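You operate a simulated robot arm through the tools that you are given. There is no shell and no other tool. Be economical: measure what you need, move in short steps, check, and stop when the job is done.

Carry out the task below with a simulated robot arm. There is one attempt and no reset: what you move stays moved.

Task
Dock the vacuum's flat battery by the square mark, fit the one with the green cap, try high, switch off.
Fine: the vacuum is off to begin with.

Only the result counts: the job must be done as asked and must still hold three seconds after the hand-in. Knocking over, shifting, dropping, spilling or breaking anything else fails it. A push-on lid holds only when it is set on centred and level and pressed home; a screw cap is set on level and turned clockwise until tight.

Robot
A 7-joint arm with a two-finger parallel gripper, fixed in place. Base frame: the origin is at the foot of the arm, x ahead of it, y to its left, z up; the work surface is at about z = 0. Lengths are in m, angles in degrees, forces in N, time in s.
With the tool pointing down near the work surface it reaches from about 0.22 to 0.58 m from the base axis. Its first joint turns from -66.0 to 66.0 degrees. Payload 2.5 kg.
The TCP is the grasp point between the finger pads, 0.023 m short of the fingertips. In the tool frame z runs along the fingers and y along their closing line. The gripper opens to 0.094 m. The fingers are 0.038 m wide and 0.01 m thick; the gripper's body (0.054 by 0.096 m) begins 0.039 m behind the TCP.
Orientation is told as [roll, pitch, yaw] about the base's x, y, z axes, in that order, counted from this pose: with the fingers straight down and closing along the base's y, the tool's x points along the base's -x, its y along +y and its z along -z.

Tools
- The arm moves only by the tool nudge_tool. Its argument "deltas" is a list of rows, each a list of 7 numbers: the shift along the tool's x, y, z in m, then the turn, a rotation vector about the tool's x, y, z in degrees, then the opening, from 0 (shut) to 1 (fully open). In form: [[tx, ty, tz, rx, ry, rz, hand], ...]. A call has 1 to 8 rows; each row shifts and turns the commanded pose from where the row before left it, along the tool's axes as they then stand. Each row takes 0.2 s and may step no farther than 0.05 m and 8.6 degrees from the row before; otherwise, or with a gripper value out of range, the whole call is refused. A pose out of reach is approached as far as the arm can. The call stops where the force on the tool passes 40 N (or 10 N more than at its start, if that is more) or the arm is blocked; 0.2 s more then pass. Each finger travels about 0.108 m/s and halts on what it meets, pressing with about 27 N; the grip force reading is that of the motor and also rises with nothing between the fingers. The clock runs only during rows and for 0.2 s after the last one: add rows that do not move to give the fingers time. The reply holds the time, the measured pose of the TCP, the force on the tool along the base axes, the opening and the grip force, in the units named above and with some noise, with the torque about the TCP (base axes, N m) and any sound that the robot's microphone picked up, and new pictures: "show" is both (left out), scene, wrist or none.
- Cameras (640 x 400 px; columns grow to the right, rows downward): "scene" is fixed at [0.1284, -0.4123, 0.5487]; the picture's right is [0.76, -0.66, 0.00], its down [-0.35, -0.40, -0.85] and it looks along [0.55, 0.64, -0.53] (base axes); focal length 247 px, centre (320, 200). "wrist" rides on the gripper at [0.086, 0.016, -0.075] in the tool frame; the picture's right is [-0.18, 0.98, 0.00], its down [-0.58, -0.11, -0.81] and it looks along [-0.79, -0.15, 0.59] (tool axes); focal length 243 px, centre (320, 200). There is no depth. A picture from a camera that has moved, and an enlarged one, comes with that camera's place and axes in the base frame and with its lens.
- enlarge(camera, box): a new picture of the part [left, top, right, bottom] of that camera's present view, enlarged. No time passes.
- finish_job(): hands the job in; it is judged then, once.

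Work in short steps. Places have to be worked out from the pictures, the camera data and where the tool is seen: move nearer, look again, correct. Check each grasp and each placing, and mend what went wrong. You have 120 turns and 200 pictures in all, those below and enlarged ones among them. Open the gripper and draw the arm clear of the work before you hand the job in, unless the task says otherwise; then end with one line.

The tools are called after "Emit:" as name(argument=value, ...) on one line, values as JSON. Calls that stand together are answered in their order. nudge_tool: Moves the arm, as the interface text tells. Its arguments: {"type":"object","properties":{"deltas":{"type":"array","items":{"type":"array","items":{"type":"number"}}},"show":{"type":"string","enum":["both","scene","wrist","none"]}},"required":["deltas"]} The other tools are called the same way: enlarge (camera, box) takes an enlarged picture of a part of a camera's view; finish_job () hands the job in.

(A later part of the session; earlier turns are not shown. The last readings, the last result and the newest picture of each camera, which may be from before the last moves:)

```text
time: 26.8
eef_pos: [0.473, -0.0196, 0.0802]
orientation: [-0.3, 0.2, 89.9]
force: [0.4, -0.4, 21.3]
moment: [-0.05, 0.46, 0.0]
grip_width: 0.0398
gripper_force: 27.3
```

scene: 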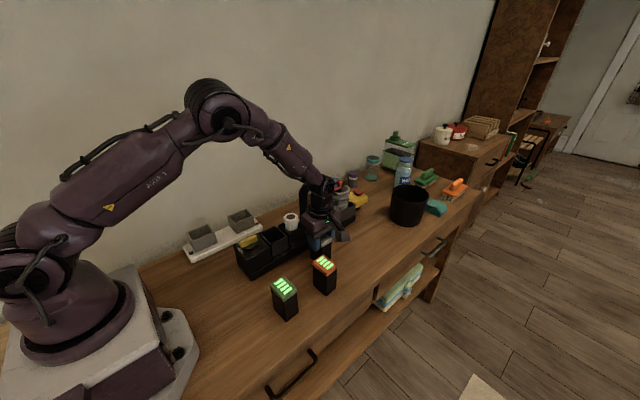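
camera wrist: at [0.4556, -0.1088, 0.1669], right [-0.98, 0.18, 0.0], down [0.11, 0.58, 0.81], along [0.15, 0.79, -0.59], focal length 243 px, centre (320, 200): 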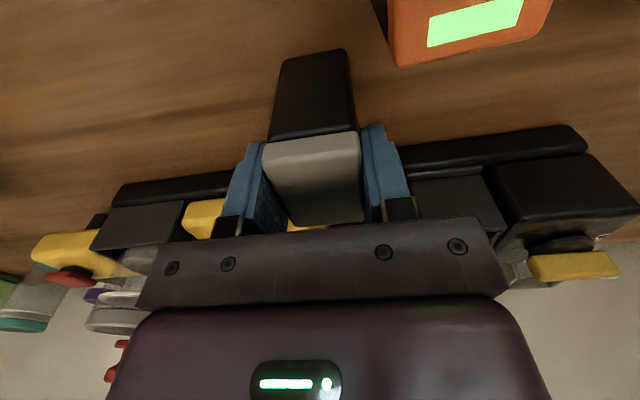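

Contact made. Releasing, lifting and rotating the hand back to yaw 0.

Emit:
nudge_tool(deltas=[[0, 0, -0.0015, 0, 0, 0, 0.2], [0, 0, 0, 0, 0, 0, 0.7], [0, 0, 0, 0, 0, 0, 0.7], [0, 0, -0.03, 0, 0, 0, 0.8], [0, 0, -0.045, 0, 0, 0, 1], [0, 0, -0.045, 0, 0, 0, 1], [0, 0, -0.045, 0, 0, 0, 1], [0, 0, 0, 0, 0, 8.5, 1]], show="none")

Emit:
nudge_tool(deltas=[[0, 0, 0, 0, 0, 8.5, 1], [0, 0, 0, 0, 0, 8.5, 1], [0, 0, 0, 0, 0, 8.5, 1], [0, 0, 0, 0, 0, 8.5, 1], [0, 0, 0, 0, 0, 8.5, 1], [0, 0, 0, 0, 0, 8.5, 1], [0, 0, 0, 0, 0, 8.5, 1], [0, 0, 0, 0, 0, 8.5, 1]], show="none")

Emit:
nudge_tool(deltas=[[0, 0, 0, 0, 0, 8.5, 1], [0, 0, 0, 0, 0, 5, 1], [0, 0, 0.04, 0, 0, 0, 1], [0, 0, 0.03, 0, 0, 0, 1], [0, 0, 0, 0, 0, 0, 1]])

Emit:
enlarge(camera="wrist", box=[220, 20, 420, 220])

```text
time: 28.6
eef_pos: [0.4695, -0.021, 0.2464]
orientation: [-0.1, 0.0, 81.4]
force: [-0.1, -0.1, 0.0]
moment: [0.01, -0.01, -0.01]
grip_width: 0.094
gripper_force: 0.1
```

```text
time: 30.4
eef_pos: [0.4708, -0.0215, 0.247]
orientation: [-0.1, 0.0, 13.3]
force: [0.4, -0.1, 0.0]
moment: [0.02, 0.04, -0.01]
grip_width: 0.0941
gripper_force: 0.0
```

```text
time: 31.6
eef_pos: [0.4721, -0.0199, 0.1753]
orientation: [0.0, 0.0, -0.1]
force: [-0.6, -0.2, -0.6]
moment: [0.01, 0.01, 0.0]
grip_width: 0.0941
gripper_force: 0.1
camera wrist: at [0.385, -0.0047, 0.2513], right [0.19, 0.98, 0.0], down [0.58, -0.11, 0.81], along [0.79, -0.15, -0.59], focal length 243 px, centre (320, 200)
```

scene: 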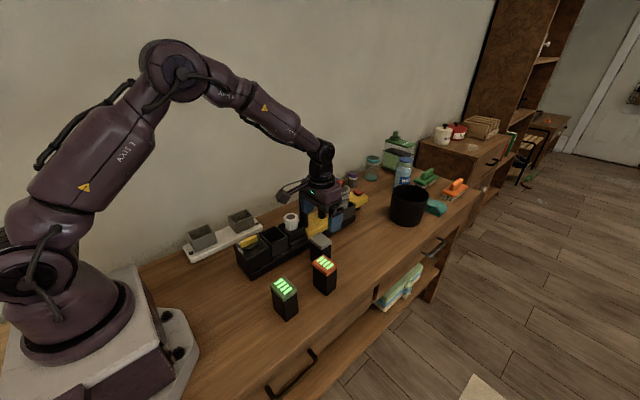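
wrist: 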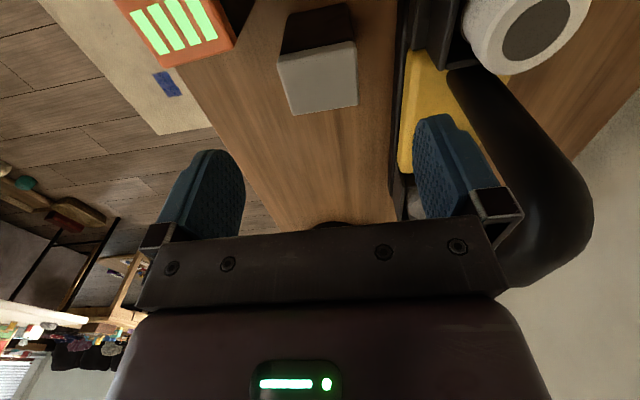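

```text
2.00 times, centred on (320, 120) of wrist
camera zoom: at [0.385, -0.0047, 0.2513], right [0.19, 0.98, 0.0], down [0.58, -0.11, 0.81], along [0.79, -0.15, -0.59], focal length 485 px, centre (320, 360)
```

zoom: 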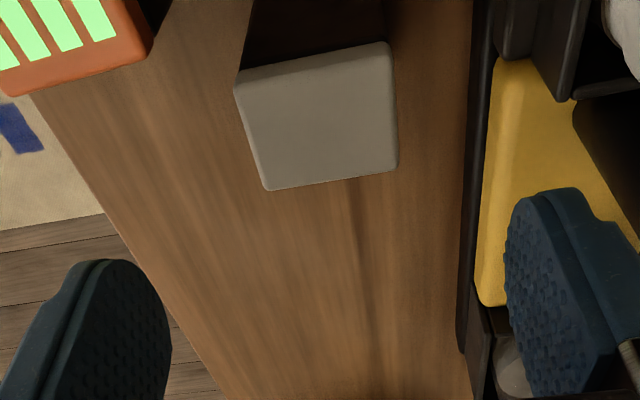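

Battery centred under the hand at (0.472, -0.020). Closing opening to 0.8 to keep clear of the vacuum, descending and gripping the long dimension.

Emit:
nudge_tool(deltas=[[0, 0, 0.03, 0, 0, 0, 0.8], [0, 0, 0.04, 0, 0, 0, 0.8], [0, 0, 0.022, 0, 0, 0, 0.8], [0, 0, 0, 0, 0, 0, 0.8], [0, 0, 0, 0, 0, 0, 0.3], [0, 0, 0, 0, 0, 0, 0.3], [0, 0, 0, 0, 0, 0, 0.3]], show="wrist")

```text
time: 33.2
eef_pos: [0.4712, -0.0213, 0.0821]
orientation: [0.0, -0.1, 0.0]
force: [0.6, -0.1, -1.0]
moment: [-0.01, -0.01, -0.01]
grip_width: 0.0518
gripper_force: 26.9
camera wrist: at [0.3853, -0.0066, 0.158], right [0.18, 0.98, 0.0], down [0.58, -0.11, 0.81], along [0.79, -0.15, -0.59], focal length 243 px, centre (320, 200)
```

wrist: 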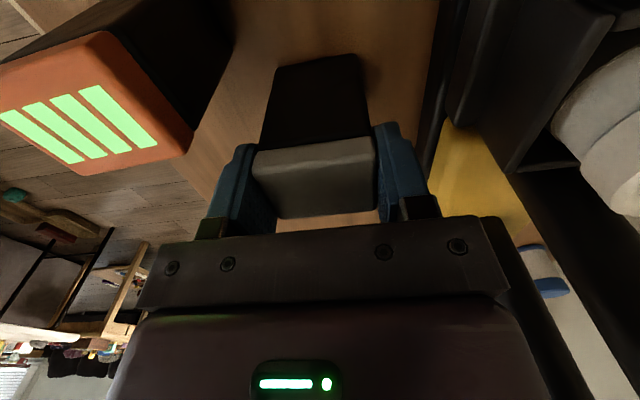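

Gripped at 0.052. Lifting, moving to x≈0.365, then rotating to yaw 90.

Emit:
nudge_tool(deltas=[[0, 0, -0.03, 0, 0, 0, 0.3], [0, 0, -0.045, 0, 0, 0, 0.3], [0, 0, -0.045, 0, 0, 0, 0.3], [0, 0, -0.045, 0, 0, 0, 0.3], [0.037, 0, 0, 0, 0, -8.5, 0.3], [0.035, 0.005, 0, 0, 0, -8.5, 0.3], [0.034, 0.01, 0, 0, 0, -8.5, 0.3], [0, 0, 0, 0, 0, -8.5, 0.3]], show="none")

Emit:
nudge_tool(deltas=[[0, 0, 0, 0, 0, -8.5, 0.3], [0, 0, 0, 0, 0, -8.5, 0.3], [0, 0, 0, 0, 0, -8.5, 0.3], [0, 0, 0, 0, 0, -8.5, 0.3], [0, 0, 0, 0, 0, -8.5, 0.3], [0, 0, 0, 0, 0, -8.5, 0.3], [0, 0, 0, 0, 0, -5, 0.3], [0, 0, 0, 0, 0, 0, 0.3]], show="none")

```text
time: 35.0
eef_pos: [0.3622, -0.0199, 0.2464]
orientation: [0.0, 0.1, 34.1]
force: [0.5, -0.5, -1.7]
moment: [0.0, -0.04, -0.02]
grip_width: 0.052
gripper_force: 26.8
```

```text
time: 36.8
eef_pos: [0.363, -0.0211, 0.2487]
orientation: [0.1, 0.1, 90.0]
force: [0.8, 0.4, -2.9]
moment: [-0.01, -0.01, -0.01]
grip_width: 0.0521
gripper_force: 27.1
```

Emit:
nudge_tool(deltas=[[-0.047, 0, 0, 0, 0, 0, 0.3], [-0.047, 0, 0, 0, 0, 0, 0.3], [-0.047, 0, 0, 0, 0, 0, 0.3], [-0.047, 0, 0, 0, 0, 0, 0.3], [-0.047, 0, 0, 0, 0, 0, 0.3], [-0.045, 0, 0, 0, 0, 0, 0.3], [0, 0, 0.04, 0, 0, 0, 0.3], [0, 0, 0, 0, 0, 0, 0.3]])

Emit:
enlarge(camera="wrist", box=[240, 0, 380, 140])

Emit:
enlarge(camera="scene", box=[190, 160, 290, 260])

```text
time: 38.6
eef_pos: [0.3643, 0.2573, 0.2089]
orientation: [0.0, 0.0, 90.0]
force: [-0.5, -0.3, -2.8]
moment: [-0.02, -0.01, -0.01]
grip_width: 0.0519
gripper_force: 26.9
camera wrist: at [0.3481, 0.1709, 0.2824], right [-0.98, 0.18, 0.0], down [0.11, 0.58, 0.81], along [0.15, 0.79, -0.59], focal length 243 px, centre (320, 200)
```

scene: 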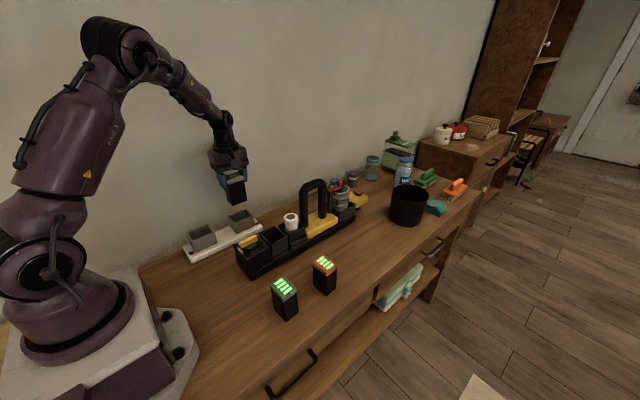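
wrist: 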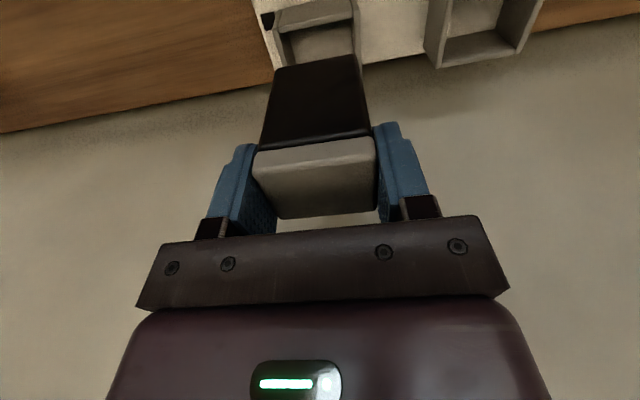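

```text
2.86 times, centred on (310, 70) of wrist
camera zoom: at [0.3481, 0.1709, 0.2824], right [-0.98, 0.18, 0.0], down [0.11, 0.58, 0.81], along [0.15, 0.79, -0.59], focal length 693 px, centre (349, 571)
```

zoom: 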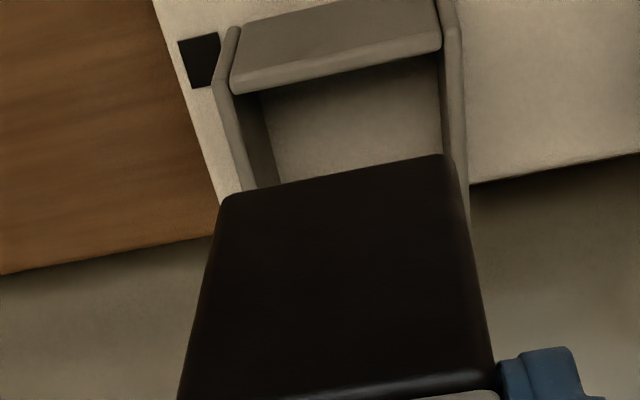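

```text
4.00 times, centred on (240, 210) of scene
camera zoom: at [0.1284, -0.4122, 0.5487], right [0.76, -0.66, 0.0], down [-0.35, -0.4, -0.85], along [0.55, 0.64, -0.53], focal length 990 px, centre (640, 160)
```

zoom: 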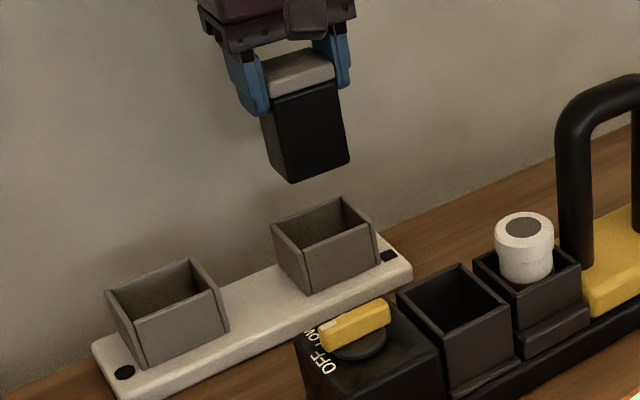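

Comparing in the same view: battery bottom spans x 0.341–0.389, bay 0.337–0.392 (centred), and y needs about +4 mm. Shifting and descending to just above the rim.

Emit:
nudge_tool(deltas=[[-0.0035, 0, 0, 0, 0, 0, 0.3], [0, 0, 0.03, 0, 0, 0, 0.3], [0, 0, 0.017, 0, 0, 0, 0.3], [0, 0, 0, 0, 0, 0, 0.3]], show="wrist")

Emit:
enlarge(camera="wrist", box=[240, 0, 380, 140])

Emit:
enlarge(camera="scene", box=[200, 180, 280, 260])

```text
time: 39.6
eef_pos: [0.3638, 0.2615, 0.1619]
orientation: [0.1, 0.0, 90.0]
force: [0.9, 0.0, -2.8]
moment: [0.01, 0.0, -0.02]
grip_width: 0.0518
gripper_force: 27.2
camera wrist: at [0.3469, 0.1732, 0.237], right [-0.98, 0.18, 0.0], down [0.11, 0.58, 0.81], along [0.15, 0.79, -0.59], focal length 243 px, centre (320, 200)
```

wrist: 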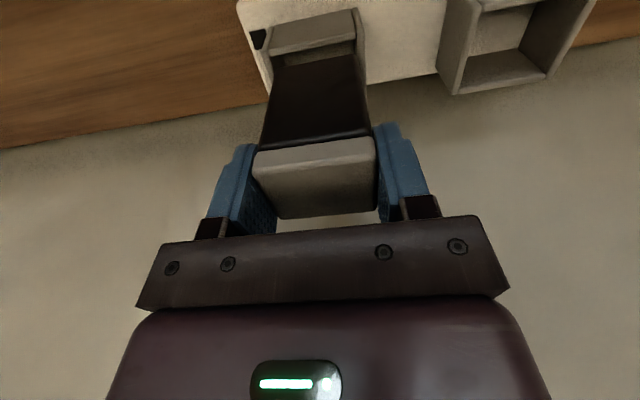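

```text
2.86 times, centred on (310, 70) of wrist
camera zoom: at [0.3469, 0.1732, 0.237], right [-0.98, 0.18, 0.0], down [0.11, 0.58, 0.81], along [0.15, 0.79, -0.59], focal length 693 px, centre (349, 571)
```

zoom: 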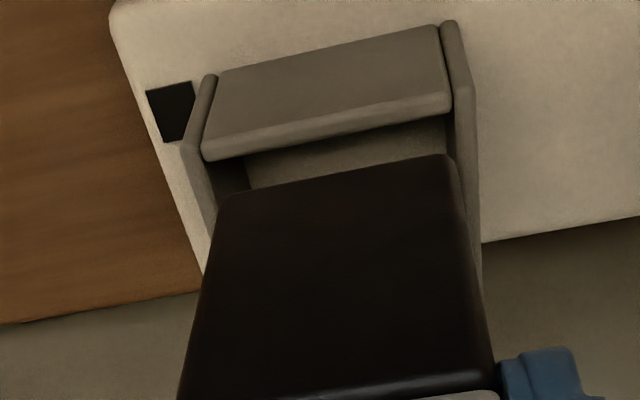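

```text
5.00 times, centred on (240, 220) of scene
camera zoom: at [0.1284, -0.4122, 0.5487], right [0.76, -0.66, 0.0], down [-0.35, -0.4, -0.85], along [0.55, 0.64, -0.53], focal length 1237 px, centre (720, 100)
```

zoom: 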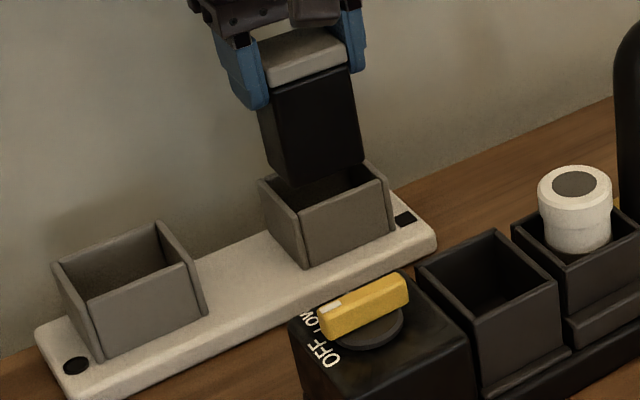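

Battery sits inside the rim outline with margins on all sides (x +1 mm tweak). Lowering into the bay.

Emit:
nudge_tool(deltas=[[0, -0.001, 0.01, 0, 0, 0, 0.3], [0, 0, 0.012, 0, 0, 0, 0.3], [0, 0, 0.012, 0, 0, 0, 0.3], [0, 0, 0.01, 0, 0, 0, 0.3], [0, 0, 0, 0, 0, 0, 0.3]], show="wrist")

Emit:
enlarge(camera="scene", box=[200, 180, 280, 260])

```text
time: 40.2
eef_pos: [0.3646, 0.2634, 0.1462]
orientation: [-0.2, 0.0, 90.0]
force: [-2.0, -0.9, 4.9]
moment: [-0.2, 0.14, -0.04]
grip_width: 0.0519
gripper_force: 27.2
stopped in row 3: the force on the tool passed its limit at 63 N (the readings are from after the stop); the commanded pose is now the measured one
camera wrist: at [0.3482, 0.1745, 0.2219], right [-0.98, 0.18, 0.0], down [0.11, 0.58, 0.81], along [0.15, 0.79, -0.59], focal length 243 px, centre (320, 200)
```

wrist: 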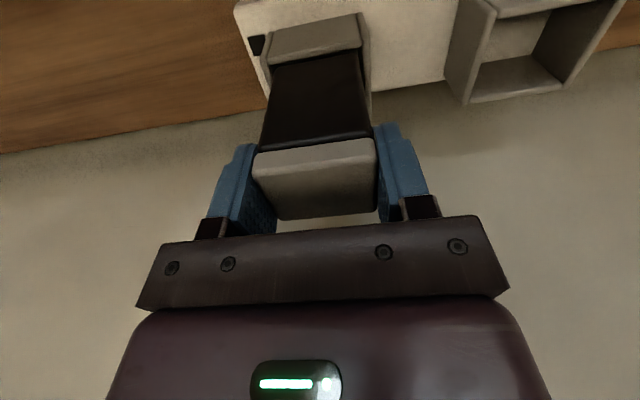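

```text
5.00 times, centred on (240, 220) of scene
camera zoom: at [0.1284, -0.4123, 0.5487], right [0.76, -0.66, 0.0], down [-0.35, -0.4, -0.85], along [0.55, 0.64, -0.53], focal length 1237 px, centre (720, 100)
```

zoom: 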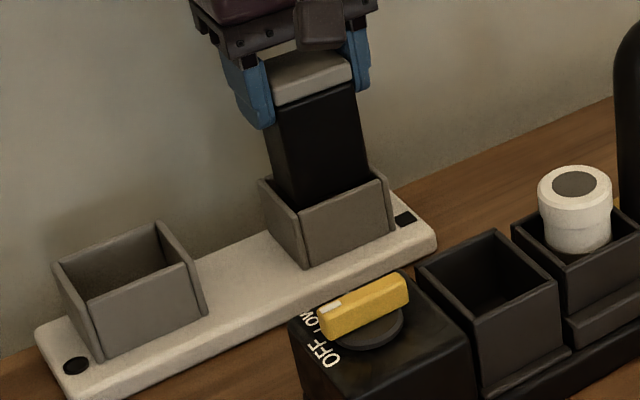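

Blocked at z≈0.146; the torque suggests contact on the front (-y) rim. Looking closer.

Emit:
enlarge(camera="wrist", box=[240, 0, 390, 150])

Emit:
enlarge(camera="scene", box=[220, 190, 260, 240])

```text
2.67 times, centred on (315, 75) of wrist
camera zoom: at [0.3482, 0.1745, 0.2219], right [-0.98, 0.18, 0.0], down [0.11, 0.58, 0.81], along [0.15, 0.79, -0.59], focal length 647 px, centre (333, 533)
```

zoom: 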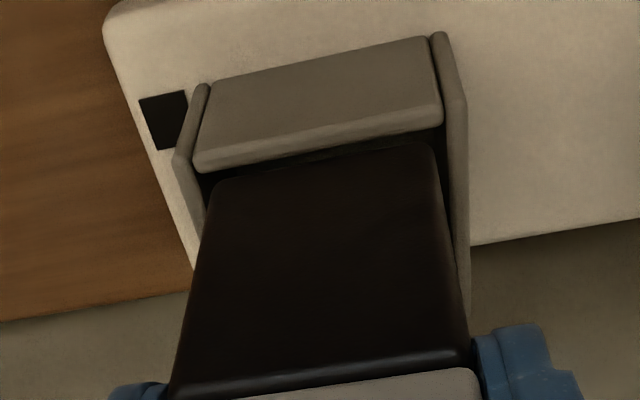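

```text
8.00 times, centred on (240, 215) of scene
camera zoom: at [0.1284, -0.4123, 0.5487], right [0.76, -0.66, 0.0], down [-0.35, -0.4, -0.85], along [0.55, 0.64, -0.53], focal length 1979 px, centre (960, 80)
```

zoom: 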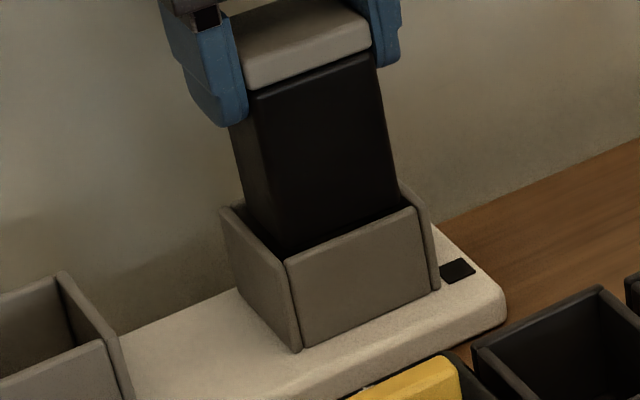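

The view shows a ~6 mm gap at the front rim, so the battery is riding on the back rim. Raising slightly, shifting -4 mm in y, and lowering in small steps.

Emit:
nudge_tool(deltas=[[0, 0, -0.008, 0, 0, 0, 0.3], [0.0035, 0, 0, 0, 0, 0, 0.3], [0, 0, 0.004, 0, 0, 0, 0.3], [0, 0, 0.004, 0, 0, 0, 0.3], [0, 0, 0.003, 0, 0, 0, 0.3], [0, 0, 0.003, 0, 0, 0, 0.3], [0, 0, 0, 0, 0, 0, 0.3]], show="none")

```text
time: 41.8
eef_pos: [0.3652, 0.2605, 0.1437]
orientation: [-0.5, -0.3, 89.9]
force: [-4.4, 3.2, 36.2]
moment: [-0.49, 0.25, -0.04]
grip_width: 0.052
gripper_force: 26.8
```

Torque and side force both say the front and +x edges catch (environment pushes +y, -x). I'll raise and look again at bottom-vs-rim before shifting.

Emit:
nudge_tool(deltas=[[0, 0, -0.012, 0, 0, 0, 0.3], [0, 0, 0, 0, 0, 0, 0.3]], show="none")

Emit:
enlarge(camera="scene", box=[220, 190, 260, 240])

Emit:
enlarge(camera="wrist", box=[250, 0, 370, 75])

```text
time: 42.4
eef_pos: [0.3647, 0.2585, 0.1517]
orientation: [0.1, 0.0, 89.9]
force: [0.4, 0.2, -2.3]
moment: [0.03, 0.0, 0.0]
grip_width: 0.052
gripper_force: 27.2
```

```text
8.00 times, centred on (240, 215) of scene
camera zoom: at [0.1284, -0.4122, 0.5487], right [0.76, -0.66, 0.0], down [-0.35, -0.4, -0.85], along [0.55, 0.64, -0.53], focal length 1979 px, centre (960, 80)
```

zoom: 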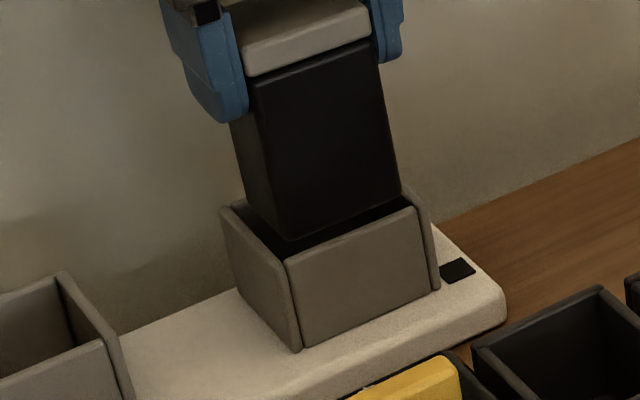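

```text
5.33 times, centred on (310, 38) of wrist
camera zoom: at [0.3475, 0.1703, 0.2266], right [-0.98, 0.19, 0.0], down [0.11, 0.58, 0.81], along [0.15, 0.79, -0.59], focal length 1294 px, centre (373, 1067)
```

zoom: 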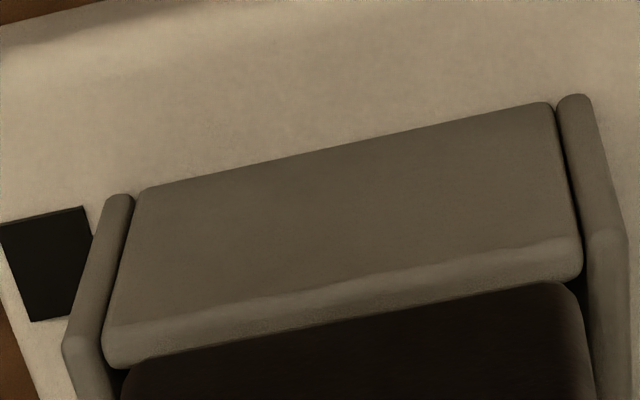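

Views disagree by a few mm; the battery may have slipped or tilted in the grip. Lifting 3 cm and checking the battery itself in both views.

Emit:
nudge_tool(deltas=[[0, 0, -0.03, 0, 0, 0, 0.3], [0, 0, 0, 0, 0, 0, 0.3]], show="wrist")

Emit:
enlarge(camera="scene", box=[215, 165, 265, 240])

Emit:
enlarge(camera="wrist", box=[230, 0, 410, 225])

```text
time: 43.0
eef_pos: [0.365, 0.2598, 0.1816]
orientation: [-0.1, 0.1, 89.9]
force: [-0.4, 0.0, -3.3]
moment: [-0.01, -0.01, 0.02]
grip_width: 0.0522
gripper_force: 27.7
camera wrist: at [0.3476, 0.1725, 0.2575], right [-0.98, 0.18, 0.0], down [0.11, 0.58, 0.81], along [0.15, 0.79, -0.59], focal length 243 px, centre (320, 200)
```

wrist: 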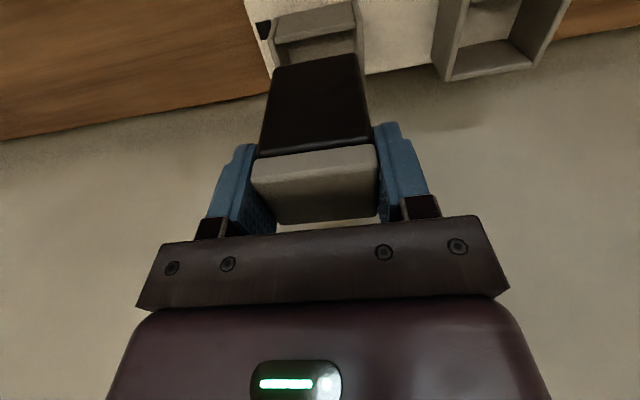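

```text
5.33 times, centred on (240, 202) of scene
camera zoom: at [0.1284, -0.4122, 0.5487], right [0.76, -0.66, 0.0], down [-0.35, -0.4, -0.85], along [0.55, 0.64, -0.53], focal length 1319 px, centre (747, 187)
```

zoom: 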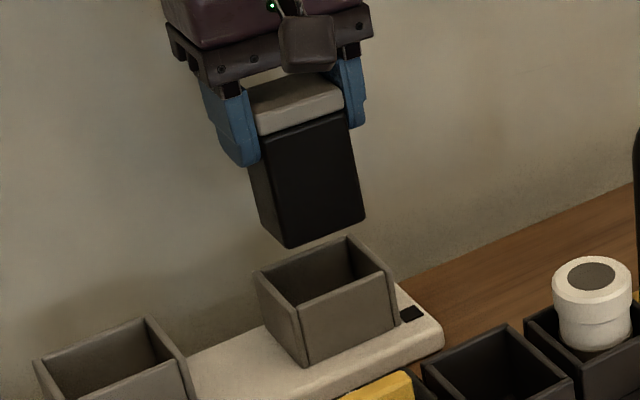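

```text
1.78 times, centred on (320, 112) of wrist
camera zoom: at [0.3476, 0.1725, 0.2575], right [-0.98, 0.18, 0.0], down [0.11, 0.58, 0.81], along [0.15, 0.79, -0.59], focal length 431 px, centre (320, 356)
```

zoom: 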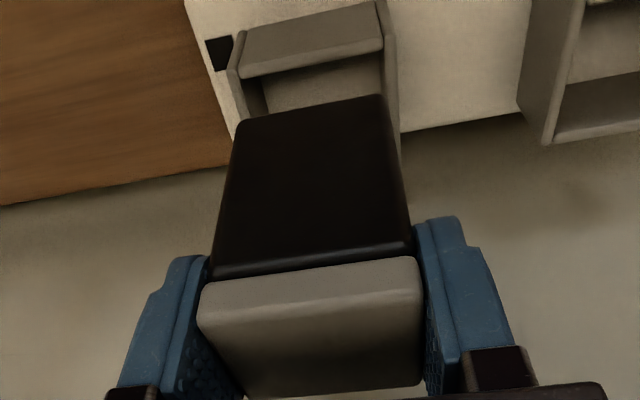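

The battery has tilted a little in the grip from the rim contact. I'll set it down flat on the table again, then inspect the bay with an empty hand for exact dimensions.

Emit:
nudge_tool(deltas=[[0, 0, -0.045, 0, 0, 0, 0.3], [0, 0, -0.022, 0, 0, 0, 0.3], [0.047, 0, 0, 0, 0, 0, 0.3], [0.047, 0, 0, 0, 0, 0, 0.3], [0.047, 0, 0, 0, 0, 0, 0.3], [0.047, 0, 0, 0, 0, 0, 0.3], [0.047, 0, 0, 0, 0, 0, 0.3], [0.045, 0, 0, 0, 0, 0, 0.3]], show="none")

Emit:
nudge_tool(deltas=[[0, -0.036, 0, 0, 0, 0, 0.3], [0, -0.036, 0, 0, 0, 0, 0.3], [0, -0.035, 0, 0, 0, 0, 0.3], [0, 0, 0.045, 0, 0, 0, 0.3], [0, 0, 0.045, 0, 0, 0, 0.3], [0, 0, 0.045, 0, 0, 0, 0.3], [0, 0, 0.018, 0, 0, 0, 0.3], [0, 0, 0, 0, 0, 0, 0.3]])

```text
time: 44.8
eef_pos: [0.361, -0.0209, 0.2479]
orientation: [-0.2, 0.0, 89.9]
force: [-0.1, -0.1, -2.3]
moment: [0.02, 0.03, 0.01]
grip_width: 0.0518
gripper_force: 27.1
```

```text
time: 46.6
eef_pos: [0.4723, -0.0206, 0.0972]
orientation: [-0.2, 0.1, 89.9]
force: [1.0, 0.2, -2.5]
moment: [-0.02, -0.01, -0.01]
grip_width: 0.0518
gripper_force: 26.5
camera wrist: at [0.456, -0.1095, 0.1722], right [-0.98, 0.18, 0.0], down [0.11, 0.58, 0.81], along [0.15, 0.79, -0.59], focal length 243 px, centre (320, 200)
```

scene: 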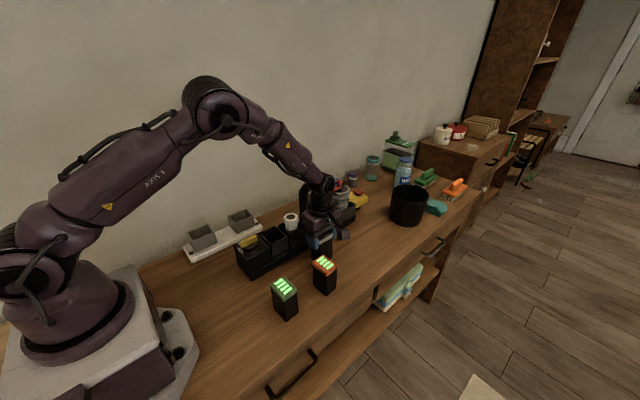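
wrist: 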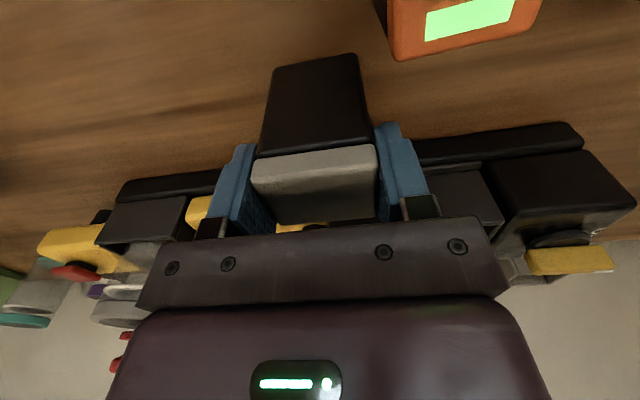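

Lowering to contact in small steps.

Emit:
nudge_tool(deltas=[[0, 0, 0.01, 0, 0, 0, 0.3], [0, 0, 0.002, 0, 0, 0, 0.3], [0, 0, 0.002, 0, 0, 0, 0.3], [0, 0, 0, 0, 0, 0, 0.3]], show="none")

```text
time: 47.6
eef_pos: [0.4719, -0.0195, 0.083]
orientation: [-0.2, -0.1, 90.0]
force: [-0.1, 0.0, -2.9]
moment: [-0.01, 0.01, -0.03]
grip_width: 0.052
gripper_force: 27.7
```

Emit:
nudge_tool(deltas=[[0, 0, 0.002, 0, 0, 0, 0.3], [0, 0, 0.002, 0, 0, 0, 0.3], [0, 0, 0.002, 0, 0, 0, 0.3], [0, 0, 0.002, 0, 0, 0, 0.3], [0, 0, 0, 0, 0, 0, 0.3]], show="wrist")

```text
time: 48.8
eef_pos: [0.4744, -0.0216, 0.0757]
orientation: [-0.4, 0.0, 89.8]
force: [-0.1, -4.1, 22.0]
moment: [0.21, 0.6, 0.1]
grip_width: 0.0519
gripper_force: 26.6
camera wrist: at [0.456, -0.1092, 0.1517], right [-0.98, 0.19, -0.01], down [0.1, 0.58, 0.81], along [0.15, 0.79, -0.59], focal length 243 px, centre (320, 200)
```

wrist: 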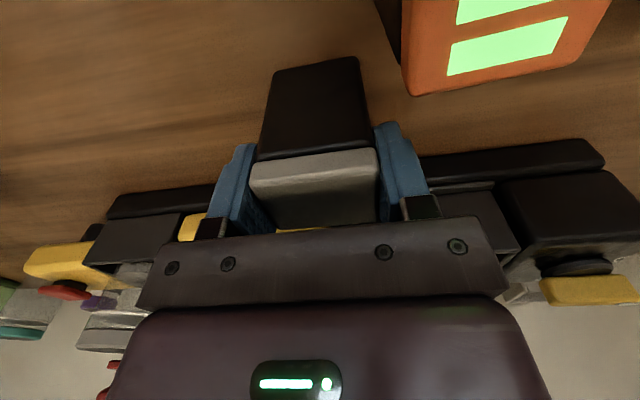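

Contact at 0.076, confirming the battery slipped ~5 mm in the grip. Releasing so it settles flat, then lifting.

Emit:
nudge_tool(deltas=[[0, 0, 0, 0, 0, 0, 0.58], [0, 0, 0, 0, 0, 0, 0.7], [0, 0, 0, 0, 0, 0, 0.8], [0, 0, -0.03, 0, 0, 0, 0.8], [0, 0, -0.045, 0, 0, 0, 1], [0, 0, -0.045, 0, 0, 0, 1], [0, 0, -0.045, 0, 0, 0, 1], [0, 0, 0, 0, 0, 0, 1]])

Emit:
enlarge(camera="wrist", box=[250, 0, 410, 100])

```text
time: 50.6
eef_pos: [0.4715, -0.0213, 0.2418]
orientation: [-0.1, 0.0, 90.0]
force: [0.4, 0.2, 0.8]
moment: [-0.01, 0.0, 0.01]
grip_width: 0.0941
gripper_force: 0.2
camera wrist: at [0.4545, -0.1093, 0.3166], right [-0.98, 0.18, 0.0], down [0.11, 0.58, 0.81], along [0.15, 0.79, -0.59], focal length 243 px, centre (320, 200)
```

scene: 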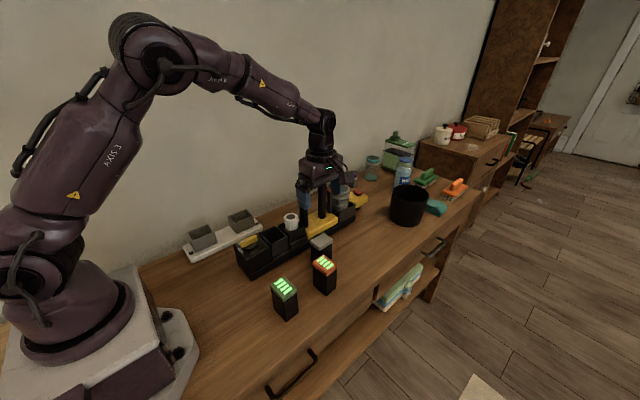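
wrist: 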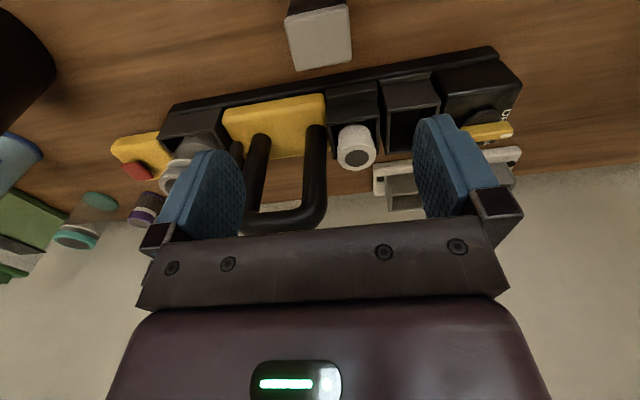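

```text
4.00 times, centred on (330, 50) of wrist
camera zoom: at [0.4545, -0.1093, 0.3166], right [-0.98, 0.18, 0.0], down [0.11, 0.58, 0.81], along [0.15, 0.79, -0.59], focal length 970 px, centre (280, 800)
```

zoom: 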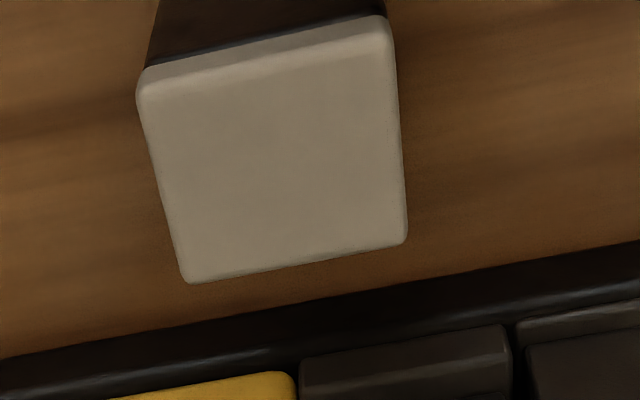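

Battery stands level at ≈(0.470, -0.026). Rotating to yaw 0 and moving over the dock to inspect the bay from directly above.

Emit:
nudge_tool(deltas=[[0, 0, 0, 0, 0, 8.5, 1], [0, 0, 0, 0, 0, 8.5, 1], [0, 0, 0, 0, 0, 8.5, 1], [0, 0, 0, 0, 0, 8.5, 1], [0, 0, 0, 0, 0, 8.5, 1], [0, 0, 0, 0, 0, 8.5, 1], [0, 0, 0, 0, 0, 8.5, 1], [0, 0, 0, 0, 0, 8.5, 1]], show="none")

Emit:
nudge_tool(deltas=[[0, 0, 0, 0, 0, 8.5, 1], [0, 0, 0, 0, 0, 8.5, 1], [0, 0, 0, 0, 0, 5, 1], [0.04, 0, 0, 0, 0, 0, 1], [0.04, 0, 0, 0, 0, 0, 1], [0.031, 0, 0, 0, 0, 0, 1], [0, 0.045, 0, 0, 0, 0, 1], [0, 0.045, 0, 0, 0, 0, 1]], show="none")

Emit:
nudge_tool(deltas=[[0, 0.045, 0, 0, 0, 0, 1], [0, 0.045, 0, 0, 0, 0, 1], [0, 0.045, 0, 0, 0, 0, 1], [0, 0.037, 0, 0, 8.5, 0, 0.8], [0, 0, 0, 0, 8.5, 0, 0.8], [0, 0, 0, 0, 8.5, 0, 0.8], [0, 0, 0, 0, 8.5, 0, 0.8], [0, 0, 0, 0, 0, 0, 0.8]])

```text
time: 52.4
eef_pos: [0.471, -0.0201, 0.2393]
orientation: [-0.1, -0.2, 21.8]
force: [0.6, 0.3, 0.3]
moment: [-0.01, -0.03, 0.01]
grip_width: 0.0941
gripper_force: 0.1
```

```text
time: 54.2
eef_pos: [0.3611, 0.0691, 0.2402]
orientation: [0.0, -0.2, -0.1]
force: [0.8, 0.7, -0.8]
moment: [-0.01, 0.01, 0.02]
grip_width: 0.0941
gripper_force: 0.0
```

```text
time: 56.0
eef_pos: [0.3613, 0.2423, 0.2381]
orientation: [0.0, 33.8, 0.0]
force: [-1.2, -0.5, 0.5]
moment: [-0.03, 0.01, -0.04]
grip_width: 0.0748
gripper_force: 0.0
camera wrist: at [0.3302, 0.2551, 0.3497], right [0.15, 0.98, -0.1], down [0.93, -0.11, 0.34], along [0.33, -0.15, -0.93], focal length 243 px, centre (320, 200)
```

scene: 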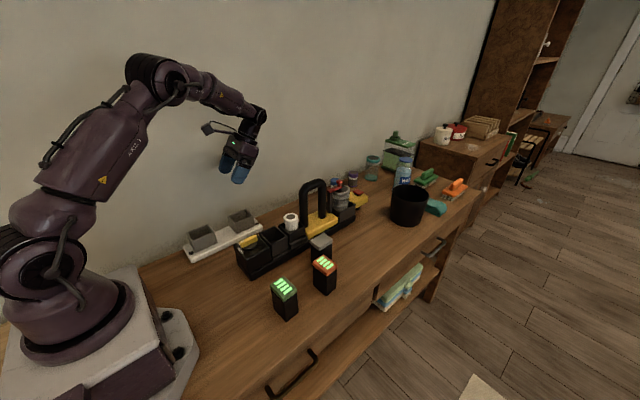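
wrist: 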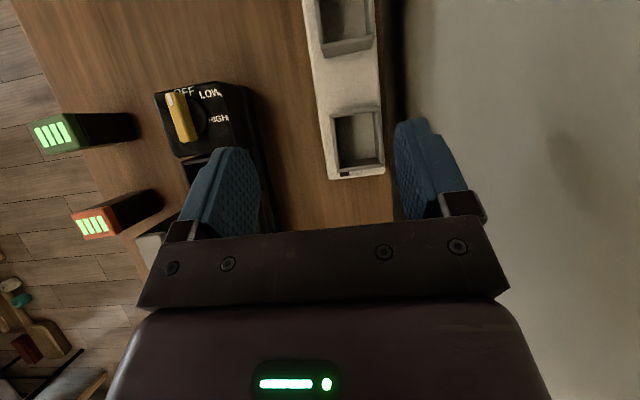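

Excellent near-vertical view of the bay. Zooming in; the height stays.

Emit:
enlarge(camera="wrist", box=[315, 92, 405, 182])

Emit:
enlarge(camera="scene", box=[215, 200, 270, 255])

```text
4.44 times, centred on (360, 137) of wrist
camera zoom: at [0.3302, 0.2551, 0.3497], right [0.15, 0.98, -0.1], down [0.93, -0.11, 0.34], along [0.33, -0.15, -0.93], focal length 1078 px, centre (142, 480)
```

zoom: 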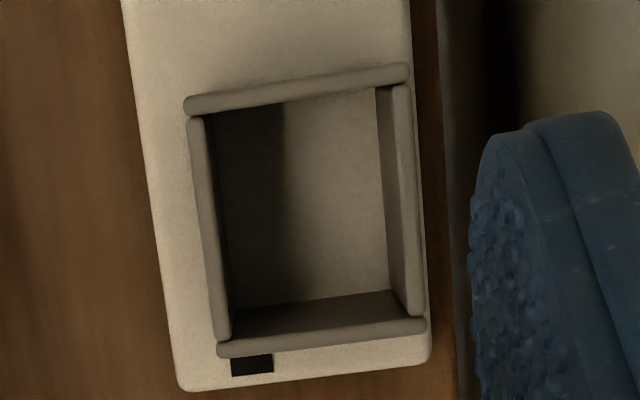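

```text
7.27 times, centred on (242, 228) of scene
camera zoom: at [0.1284, -0.4123, 0.5487], right [0.76, -0.66, 0.0], down [-0.35, -0.4, -0.85], along [0.55, 0.64, -0.53], focal length 1799 px, centre (884, 0)
```

zoom: 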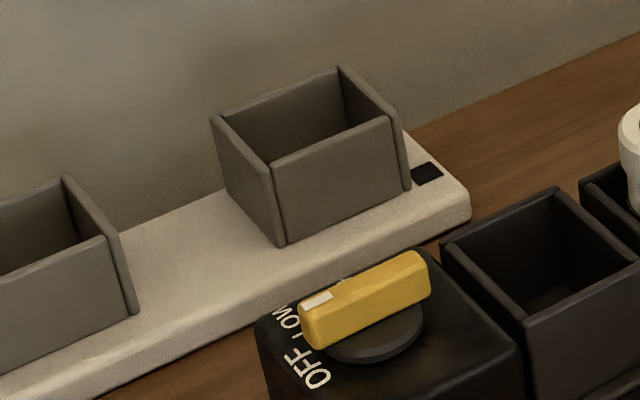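

Bay interior: x 0.337–0.3925, y 0.240–0.2855, yaw≈0, centre (0.365, 0.263), i.e. farther from me than I aimed. Readings have ~2 mm noise, so I'll repeat once from a lower height.

Emit:
nudge_tool(deltas=[[0.011, 0, 0.017, 0, 0, 0, 0.8], [0.011, 0, 0.017, 0, 0, 0, 0.8], [0, 0, 0, 0, 0, 0, 0.8], [0, 0, 0, 0, 0, 0, 0.8]], show="wrist")

Emit:
enlarge(camera="wrist", box=[305, 110, 405, 215])

Emit:
nudge_tool(deltas=[[0, 0, 0, 0, 0, 0, 0.8]], show="none")

Emit:
nudge_tool(deltas=[[0, 0, 0, 0, 0, 0, 0.8]], show="none")

```text
time: 57.0
eef_pos: [0.3217, 0.2394, 0.2229]
orientation: [0.0, 33.8, 0.0]
force: [-0.1, -1.1, 0.7]
moment: [0.03, 0.02, 0.02]
grip_width: 0.0751
gripper_force: 0.2
camera wrist: at [0.2918, 0.2548, 0.3343], right [0.15, 0.98, -0.1], down [0.93, -0.11, 0.35], along [0.33, -0.15, -0.93], focal length 243 px, centre (320, 200)
```

wrist: 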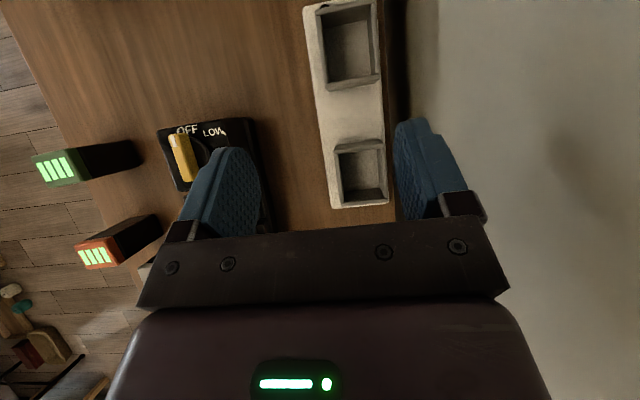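

```text
3.81 times, centred on (355, 162) of wrist
camera zoom: at [0.2918, 0.2548, 0.3343], right [0.15, 0.98, -0.1], down [0.93, -0.11, 0.35], along [0.33, -0.15, -0.93], focal length 924 px, centre (187, 343)
```

zoom: 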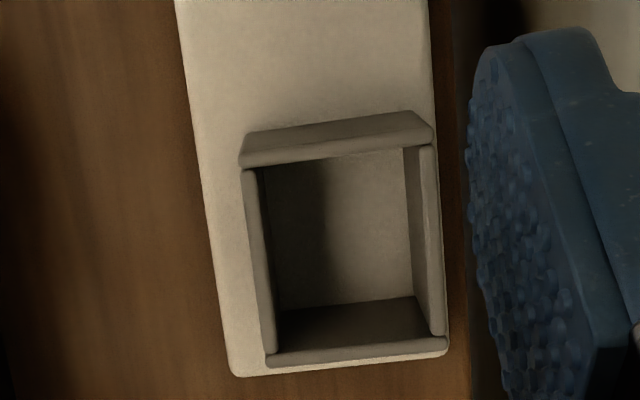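

```text
time: 57.4
eef_pos: [0.3227, 0.2398, 0.2232]
orientation: [0.1, 33.8, -0.2]
force: [0.9, -0.4, -0.3]
moment: [0.0, -0.01, 0.02]
grip_width: 0.0753
gripper_force: 0.1
```

```text
time: 57.8
eef_pos: [0.3223, 0.2394, 0.2238]
orientation: [0.0, 33.7, -0.1]
force: [-0.3, -0.5, -0.1]
moment: [-0.02, -0.01, -0.01]
grip_width: 0.0755
gripper_force: 0.1
```

Second measurement agrees: bay centre ≈(0.3645, 0.263). Now back to the battery: I'll straighten, and first close along y at yaw 0 to square and centre it exactly.

Emit:
nudge_tool(deltas=[[0, 0, 0, 0, -8.5, 0, 1], [0, 0, 0, 0, -8.5, 0, 1], [0, 0, 0, 0, -8.5, 0, 1], [0, 0, 0, 0, -8.3, 0, 1], [0, -0.03, -0.03, 0, 0, 0, 1], [0, -0.047, 0, 0, 0, 0, 1], [0, -0.047, 0, 0, 0, 0, 1], [0, -0.047, 0, 0, 0, 0, 1]], show="none")

Emit:
nudge_tool(deltas=[[0, -0.047, 0, 0, 0, 0, 0.8], [0, -0.046, 0, 0, 0, 0, 0.7], [-0.037, 0, 0, 0, 0, 0, 0.7], [-0.037, 0, 0, 0, 0, 0, 0.7], [-0.037, 0, 0, 0, 0, 0, 0.7], [-0.037, 0, 0, 0, 0, 0, 0.7], [0, 0, 0.045, 0, 0, 0, 0.7], [0, 0, 0.02, 0, 0, 0, 0.7]], show="wrist")

```text
time: 59.6
eef_pos: [0.3241, 0.0698, 0.2551]
orientation: [0.0, -0.1, -0.1]
force: [0.7, 0.0, -0.7]
moment: [0.03, -0.01, -0.02]
grip_width: 0.094
gripper_force: 0.2
```

```text
time: 61.4
eef_pos: [0.471, -0.0234, 0.1886]
orientation: [-0.1, 0.1, -0.2]
force: [0.8, -0.8, 0.7]
moment: [0.02, -0.03, 0.0]
grip_width: 0.0657
gripper_force: 0.0
camera wrist: at [0.3848, -0.0082, 0.2634], right [0.19, 0.98, 0.0], down [0.58, -0.11, 0.81], along [0.79, -0.15, -0.59], focal length 243 px, centre (320, 200)
```

wrist: 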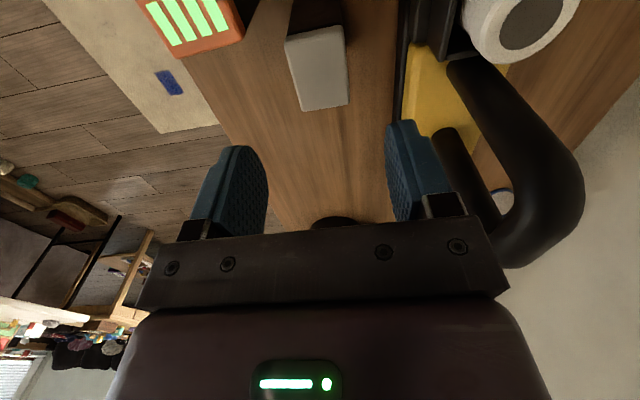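

Battery under the hand at y≈-0.024. Descending and closing along y to centre it.

Emit:
nudge_tool(deltas=[[0, 0, 0.045, 0, 0, 0, 0.7], [0, 0, 0.045, 0, 0, 0, 0.7], [0, 0, 0.018, 0, 0, 0, 0.7], [0, 0, 0, 0, 0, 0, 0.7], [0, 0, 0, 0, 0, 0, 0.5], [0, 0, 0, 0, 0, 0, 0.38], [0, 0, 0, 0, 0, 0, 0.38], [0, 0, 0, 0, 0, 0, 0.38]], show="none")

Emit:
nudge_tool(deltas=[[0, 0, 0, 0, 0, 0, 0.38]], show="wrist")

```text
time: 63.2
eef_pos: [0.4695, -0.0222, 0.0803]
orientation: [0.0, 0.0, 0.0]
force: [0.0, -0.1, -0.2]
moment: [0.03, 0.0, 0.02]
grip_width: 0.04
gripper_force: 27.0
```

```text
time: 63.6
eef_pos: [0.47, -0.0228, 0.0812]
orientation: [-0.1, 0.0, 0.0]
force: [0.2, 0.0, 0.3]
moment: [0.0, -0.01, 0.03]
grip_width: 0.04
gripper_force: 27.2
camera wrist: at [0.3833, -0.008, 0.1558], right [0.18, 0.98, 0.0], down [0.58, -0.11, 0.81], along [0.79, -0.15, -0.59], focal length 243 px, centre (320, 200)
```

wrist: 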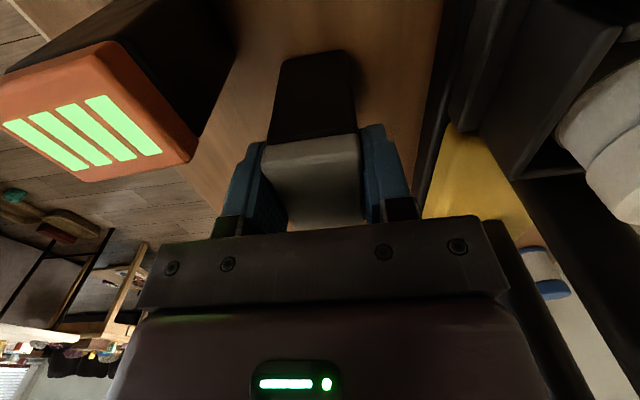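

Centred. Releasing, lifting 8 cm and rotating to yaw 90 without changing x, y.

Emit:
nudge_tool(deltas=[[0, 0, 0, 0, 0, 0, 0.65], [0, 0, 0, 0, 0, 0, 0.65], [0, 0, -0.04, 0, 0, 0, 0.8], [0, 0, -0.045, 0, 0, 0, 0.8], [0, 0, 0, 0, 0, -8.5, 0.8], [0, 0, 0, 0, 0, -8.5, 0.8], [0, 0, 0, 0, 0, -8.5, 0.8], [0, 0, 0, 0, 0, -8.5, 0.8]], show="none")

Emit:
nudge_tool(deltas=[[0, 0, 0, 0, 0, -8.5, 0.8], [0, 0, 0, 0, 0, -8.5, 0.8], [0, 0, 0, 0, 0, -8.5, 0.8], [0, 0, 0, 0, 0, -8.5, 0.8], [0, 0, 0, 0, 0, -8.5, 0.8], [0, 0, 0, 0, 0, -8.5, 0.8], [0, 0, 0, 0, 0, -5, 0.8], [0, 0, 0, 0, 0, 0, 0.8]], show="wrist")

```text
time: 65.4
eef_pos: [0.471, -0.0234, 0.1649]
orientation: [0.0, 0.0, 34.1]
force: [0.3, -0.4, 0.2]
moment: [0.01, 0.03, -0.02]
grip_width: 0.0752
gripper_force: 0.0
```

```text
time: 67.2
eef_pos: [0.4727, -0.0226, 0.1657]
orientation: [-0.1, 0.1, 90.1]
force: [-0.4, 0.2, 0.9]
moment: [0.02, -0.02, 0.01]
grip_width: 0.0755
gripper_force: 0.0
camera wrist: at [0.4552, -0.1113, 0.2407], right [-0.98, 0.18, 0.0], down [0.11, 0.58, 0.81], along [0.15, 0.79, -0.59], focal length 243 px, centre (320, 200)
```

wrist: 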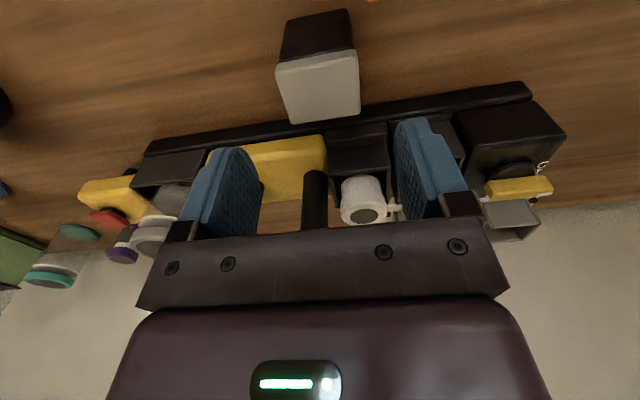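

Emit:
nudge_tool(deltas=[[0, 0, 0.045, 0, 0, 0, 0.8], [0, 0, 0.04, 0, 0, 0, 0.8], [0, 0, 0, 0, 0, 0, 0.8], [0, 0, 0, 0, 0, 0, 0.5], [0, 0, 0, 0, 0, 0, 0.3], [0, 0, 0, 0, 0, 0, 0.3], [0, 0, -0.03, 0, 0, 0, 0.3], [0, 0, -0.045, 0, 0, 0, 0.3]], show="none")

Emit:
nudge_tool(deltas=[[0, 0, -0.045, 0, 0, 0, 0.3], [0, 0, -0.045, 0, 0, 0, 0.3], [0, 0.036, 0, 0, 0, 0, 0.3], [0, 0.036, 0, 0, 0, 0, 0.3], [0, 0.034, 0, 0, 0, 0, 0.3], [-0.045, 0, 0, 0, 0, 0, 0.3], [-0.045, 0, 0, 0, 0, 0, 0.3], [-0.045, 0, 0, 0, 0, 0, 0.3]], show="none")

Emit:
nudge_tool(deltas=[[-0.045, 0, 0, 0, 0, 0, 0.3], [-0.045, 0, 0, 0, 0, 0, 0.3], [-0.045, 0, 0, 0, 0, 0, 0.3], [-0.015, 0, 0, 0, 0, 0, 0.3], [0, 0, 0.035, 0, 0, 0, 0.3], [0, 0, 0.03, 0, 0, 0, 0.3], [0, 0, 0, 0, 0, 0, 0.3], [0, 0, 0, 0, 0, 0, 0.3]], show="wrist")

Emit:
nudge_tool(deltas=[[0, 0, 0, 0, 0, 0, 0.3]], show="none")

Emit:
nudge_tool(deltas=[[0, 0, 0, 0, 0, 0, 0.3]], show="none")

```text
time: 69.0
eef_pos: [0.4725, -0.022, 0.1551]
orientation: [0.1, 0.0, 90.0]
force: [-0.3, -0.3, -2.8]
moment: [0.0, -0.02, 0.01]
grip_width: 0.0519
gripper_force: 27.5
```

```text
time: 70.8
eef_pos: [0.3645, 0.1123, 0.2446]
orientation: [0.0, 0.0, 89.9]
force: [-0.6, 0.2, -2.9]
moment: [0.01, 0.0, 0.0]
grip_width: 0.0516
gripper_force: 27.1
```

```text
time: 72.6
eef_pos: [0.3636, 0.2611, 0.1807]
orientation: [0.0, 0.0, 90.0]
force: [0.5, -0.1, -2.5]
moment: [-0.02, 0.0, 0.01]
grip_width: 0.052
gripper_force: 27.2
camera wrist: at [0.3476, 0.1729, 0.2557], right [-0.98, 0.18, 0.0], down [0.11, 0.58, 0.81], along [0.15, 0.79, -0.59], focal length 243 px, centre (320, 200)
```

wrist: 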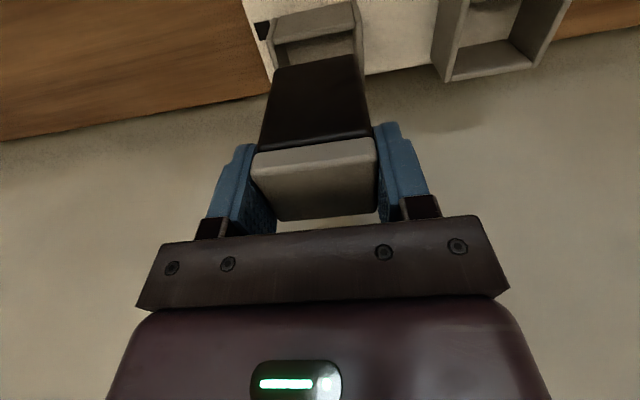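

```text
time: 73.0
eef_pos: [0.3642, 0.2603, 0.1808]
orientation: [0.0, -0.1, 90.0]
force: [0.3, 0.1, -2.2]
moment: [-0.02, 0.01, 0.0]
grip_width: 0.0519
gripper_force: 27.1
```

```text
time: 73.4
eef_pos: [0.3652, 0.261, 0.1802]
orientation: [0.0, 0.1, 89.9]
force: [0.4, 0.5, -2.5]
moment: [0.01, 0.0, -0.01]
grip_width: 0.0519
gripper_force: 26.9
```

Averages: x 0.3643, y 0.2608; shifting +2 mm in y, then lowering in small steps.

Emit:
nudge_tool(deltas=[[-0.002, 0, 0.01, 0, 0, 0, 0.3], [0, 0, 0.012, 0, 0, 0, 0.3], [0, 0, 0.003, 0, 0, 0, 0.3], [0, 0, 0.003, 0, 0, 0, 0.3], [0, 0, 0.003, 0, 0, 0, 0.3], [0, 0, 0.003, 0, 0, 0, 0.3], [0, 0, 0.003, 0, 0, 0, 0.3], [0, 0, 0, 0, 0, 0, 0.3]], show="none")

```text
time: 75.2
eef_pos: [0.3649, 0.264, 0.1424]
orientation: [0.0, 0.0, 90.0]
force: [2.0, -0.3, -2.8]
moment: [0.01, 0.0, 0.0]
grip_width: 0.0519
gripper_force: 26.5
```

No contact and already below the previous block height. Continuing.

Emit:
nudge_tool(deltas=[[0, 0, 0.004, 0, 0, 0, 0.3], [0, 0, 0.004, 0, 0, 0, 0.3], [0, 0, 0.004, 0, 0, 0, 0.3], [0, 0, 0.004, 0, 0, 0, 0.3], [0, 0, 0.004, 0, 0, 0, 0.3], [0, 0, 0.004, 0, 0, 0, 0.3], [0, 0, 0.004, 0, 0, 0, 0.3], [0, 0, 0, 0, 0, 0, 0.3]], show="none")

```text
time: 77.0
eef_pos: [0.3664, 0.2647, 0.1156]
orientation: [0.0, 0.0, 90.1]
force: [-0.1, 0.4, -2.9]
moment: [0.04, 0.01, 0.01]
grip_width: 0.0518
gripper_force: 27.1
```

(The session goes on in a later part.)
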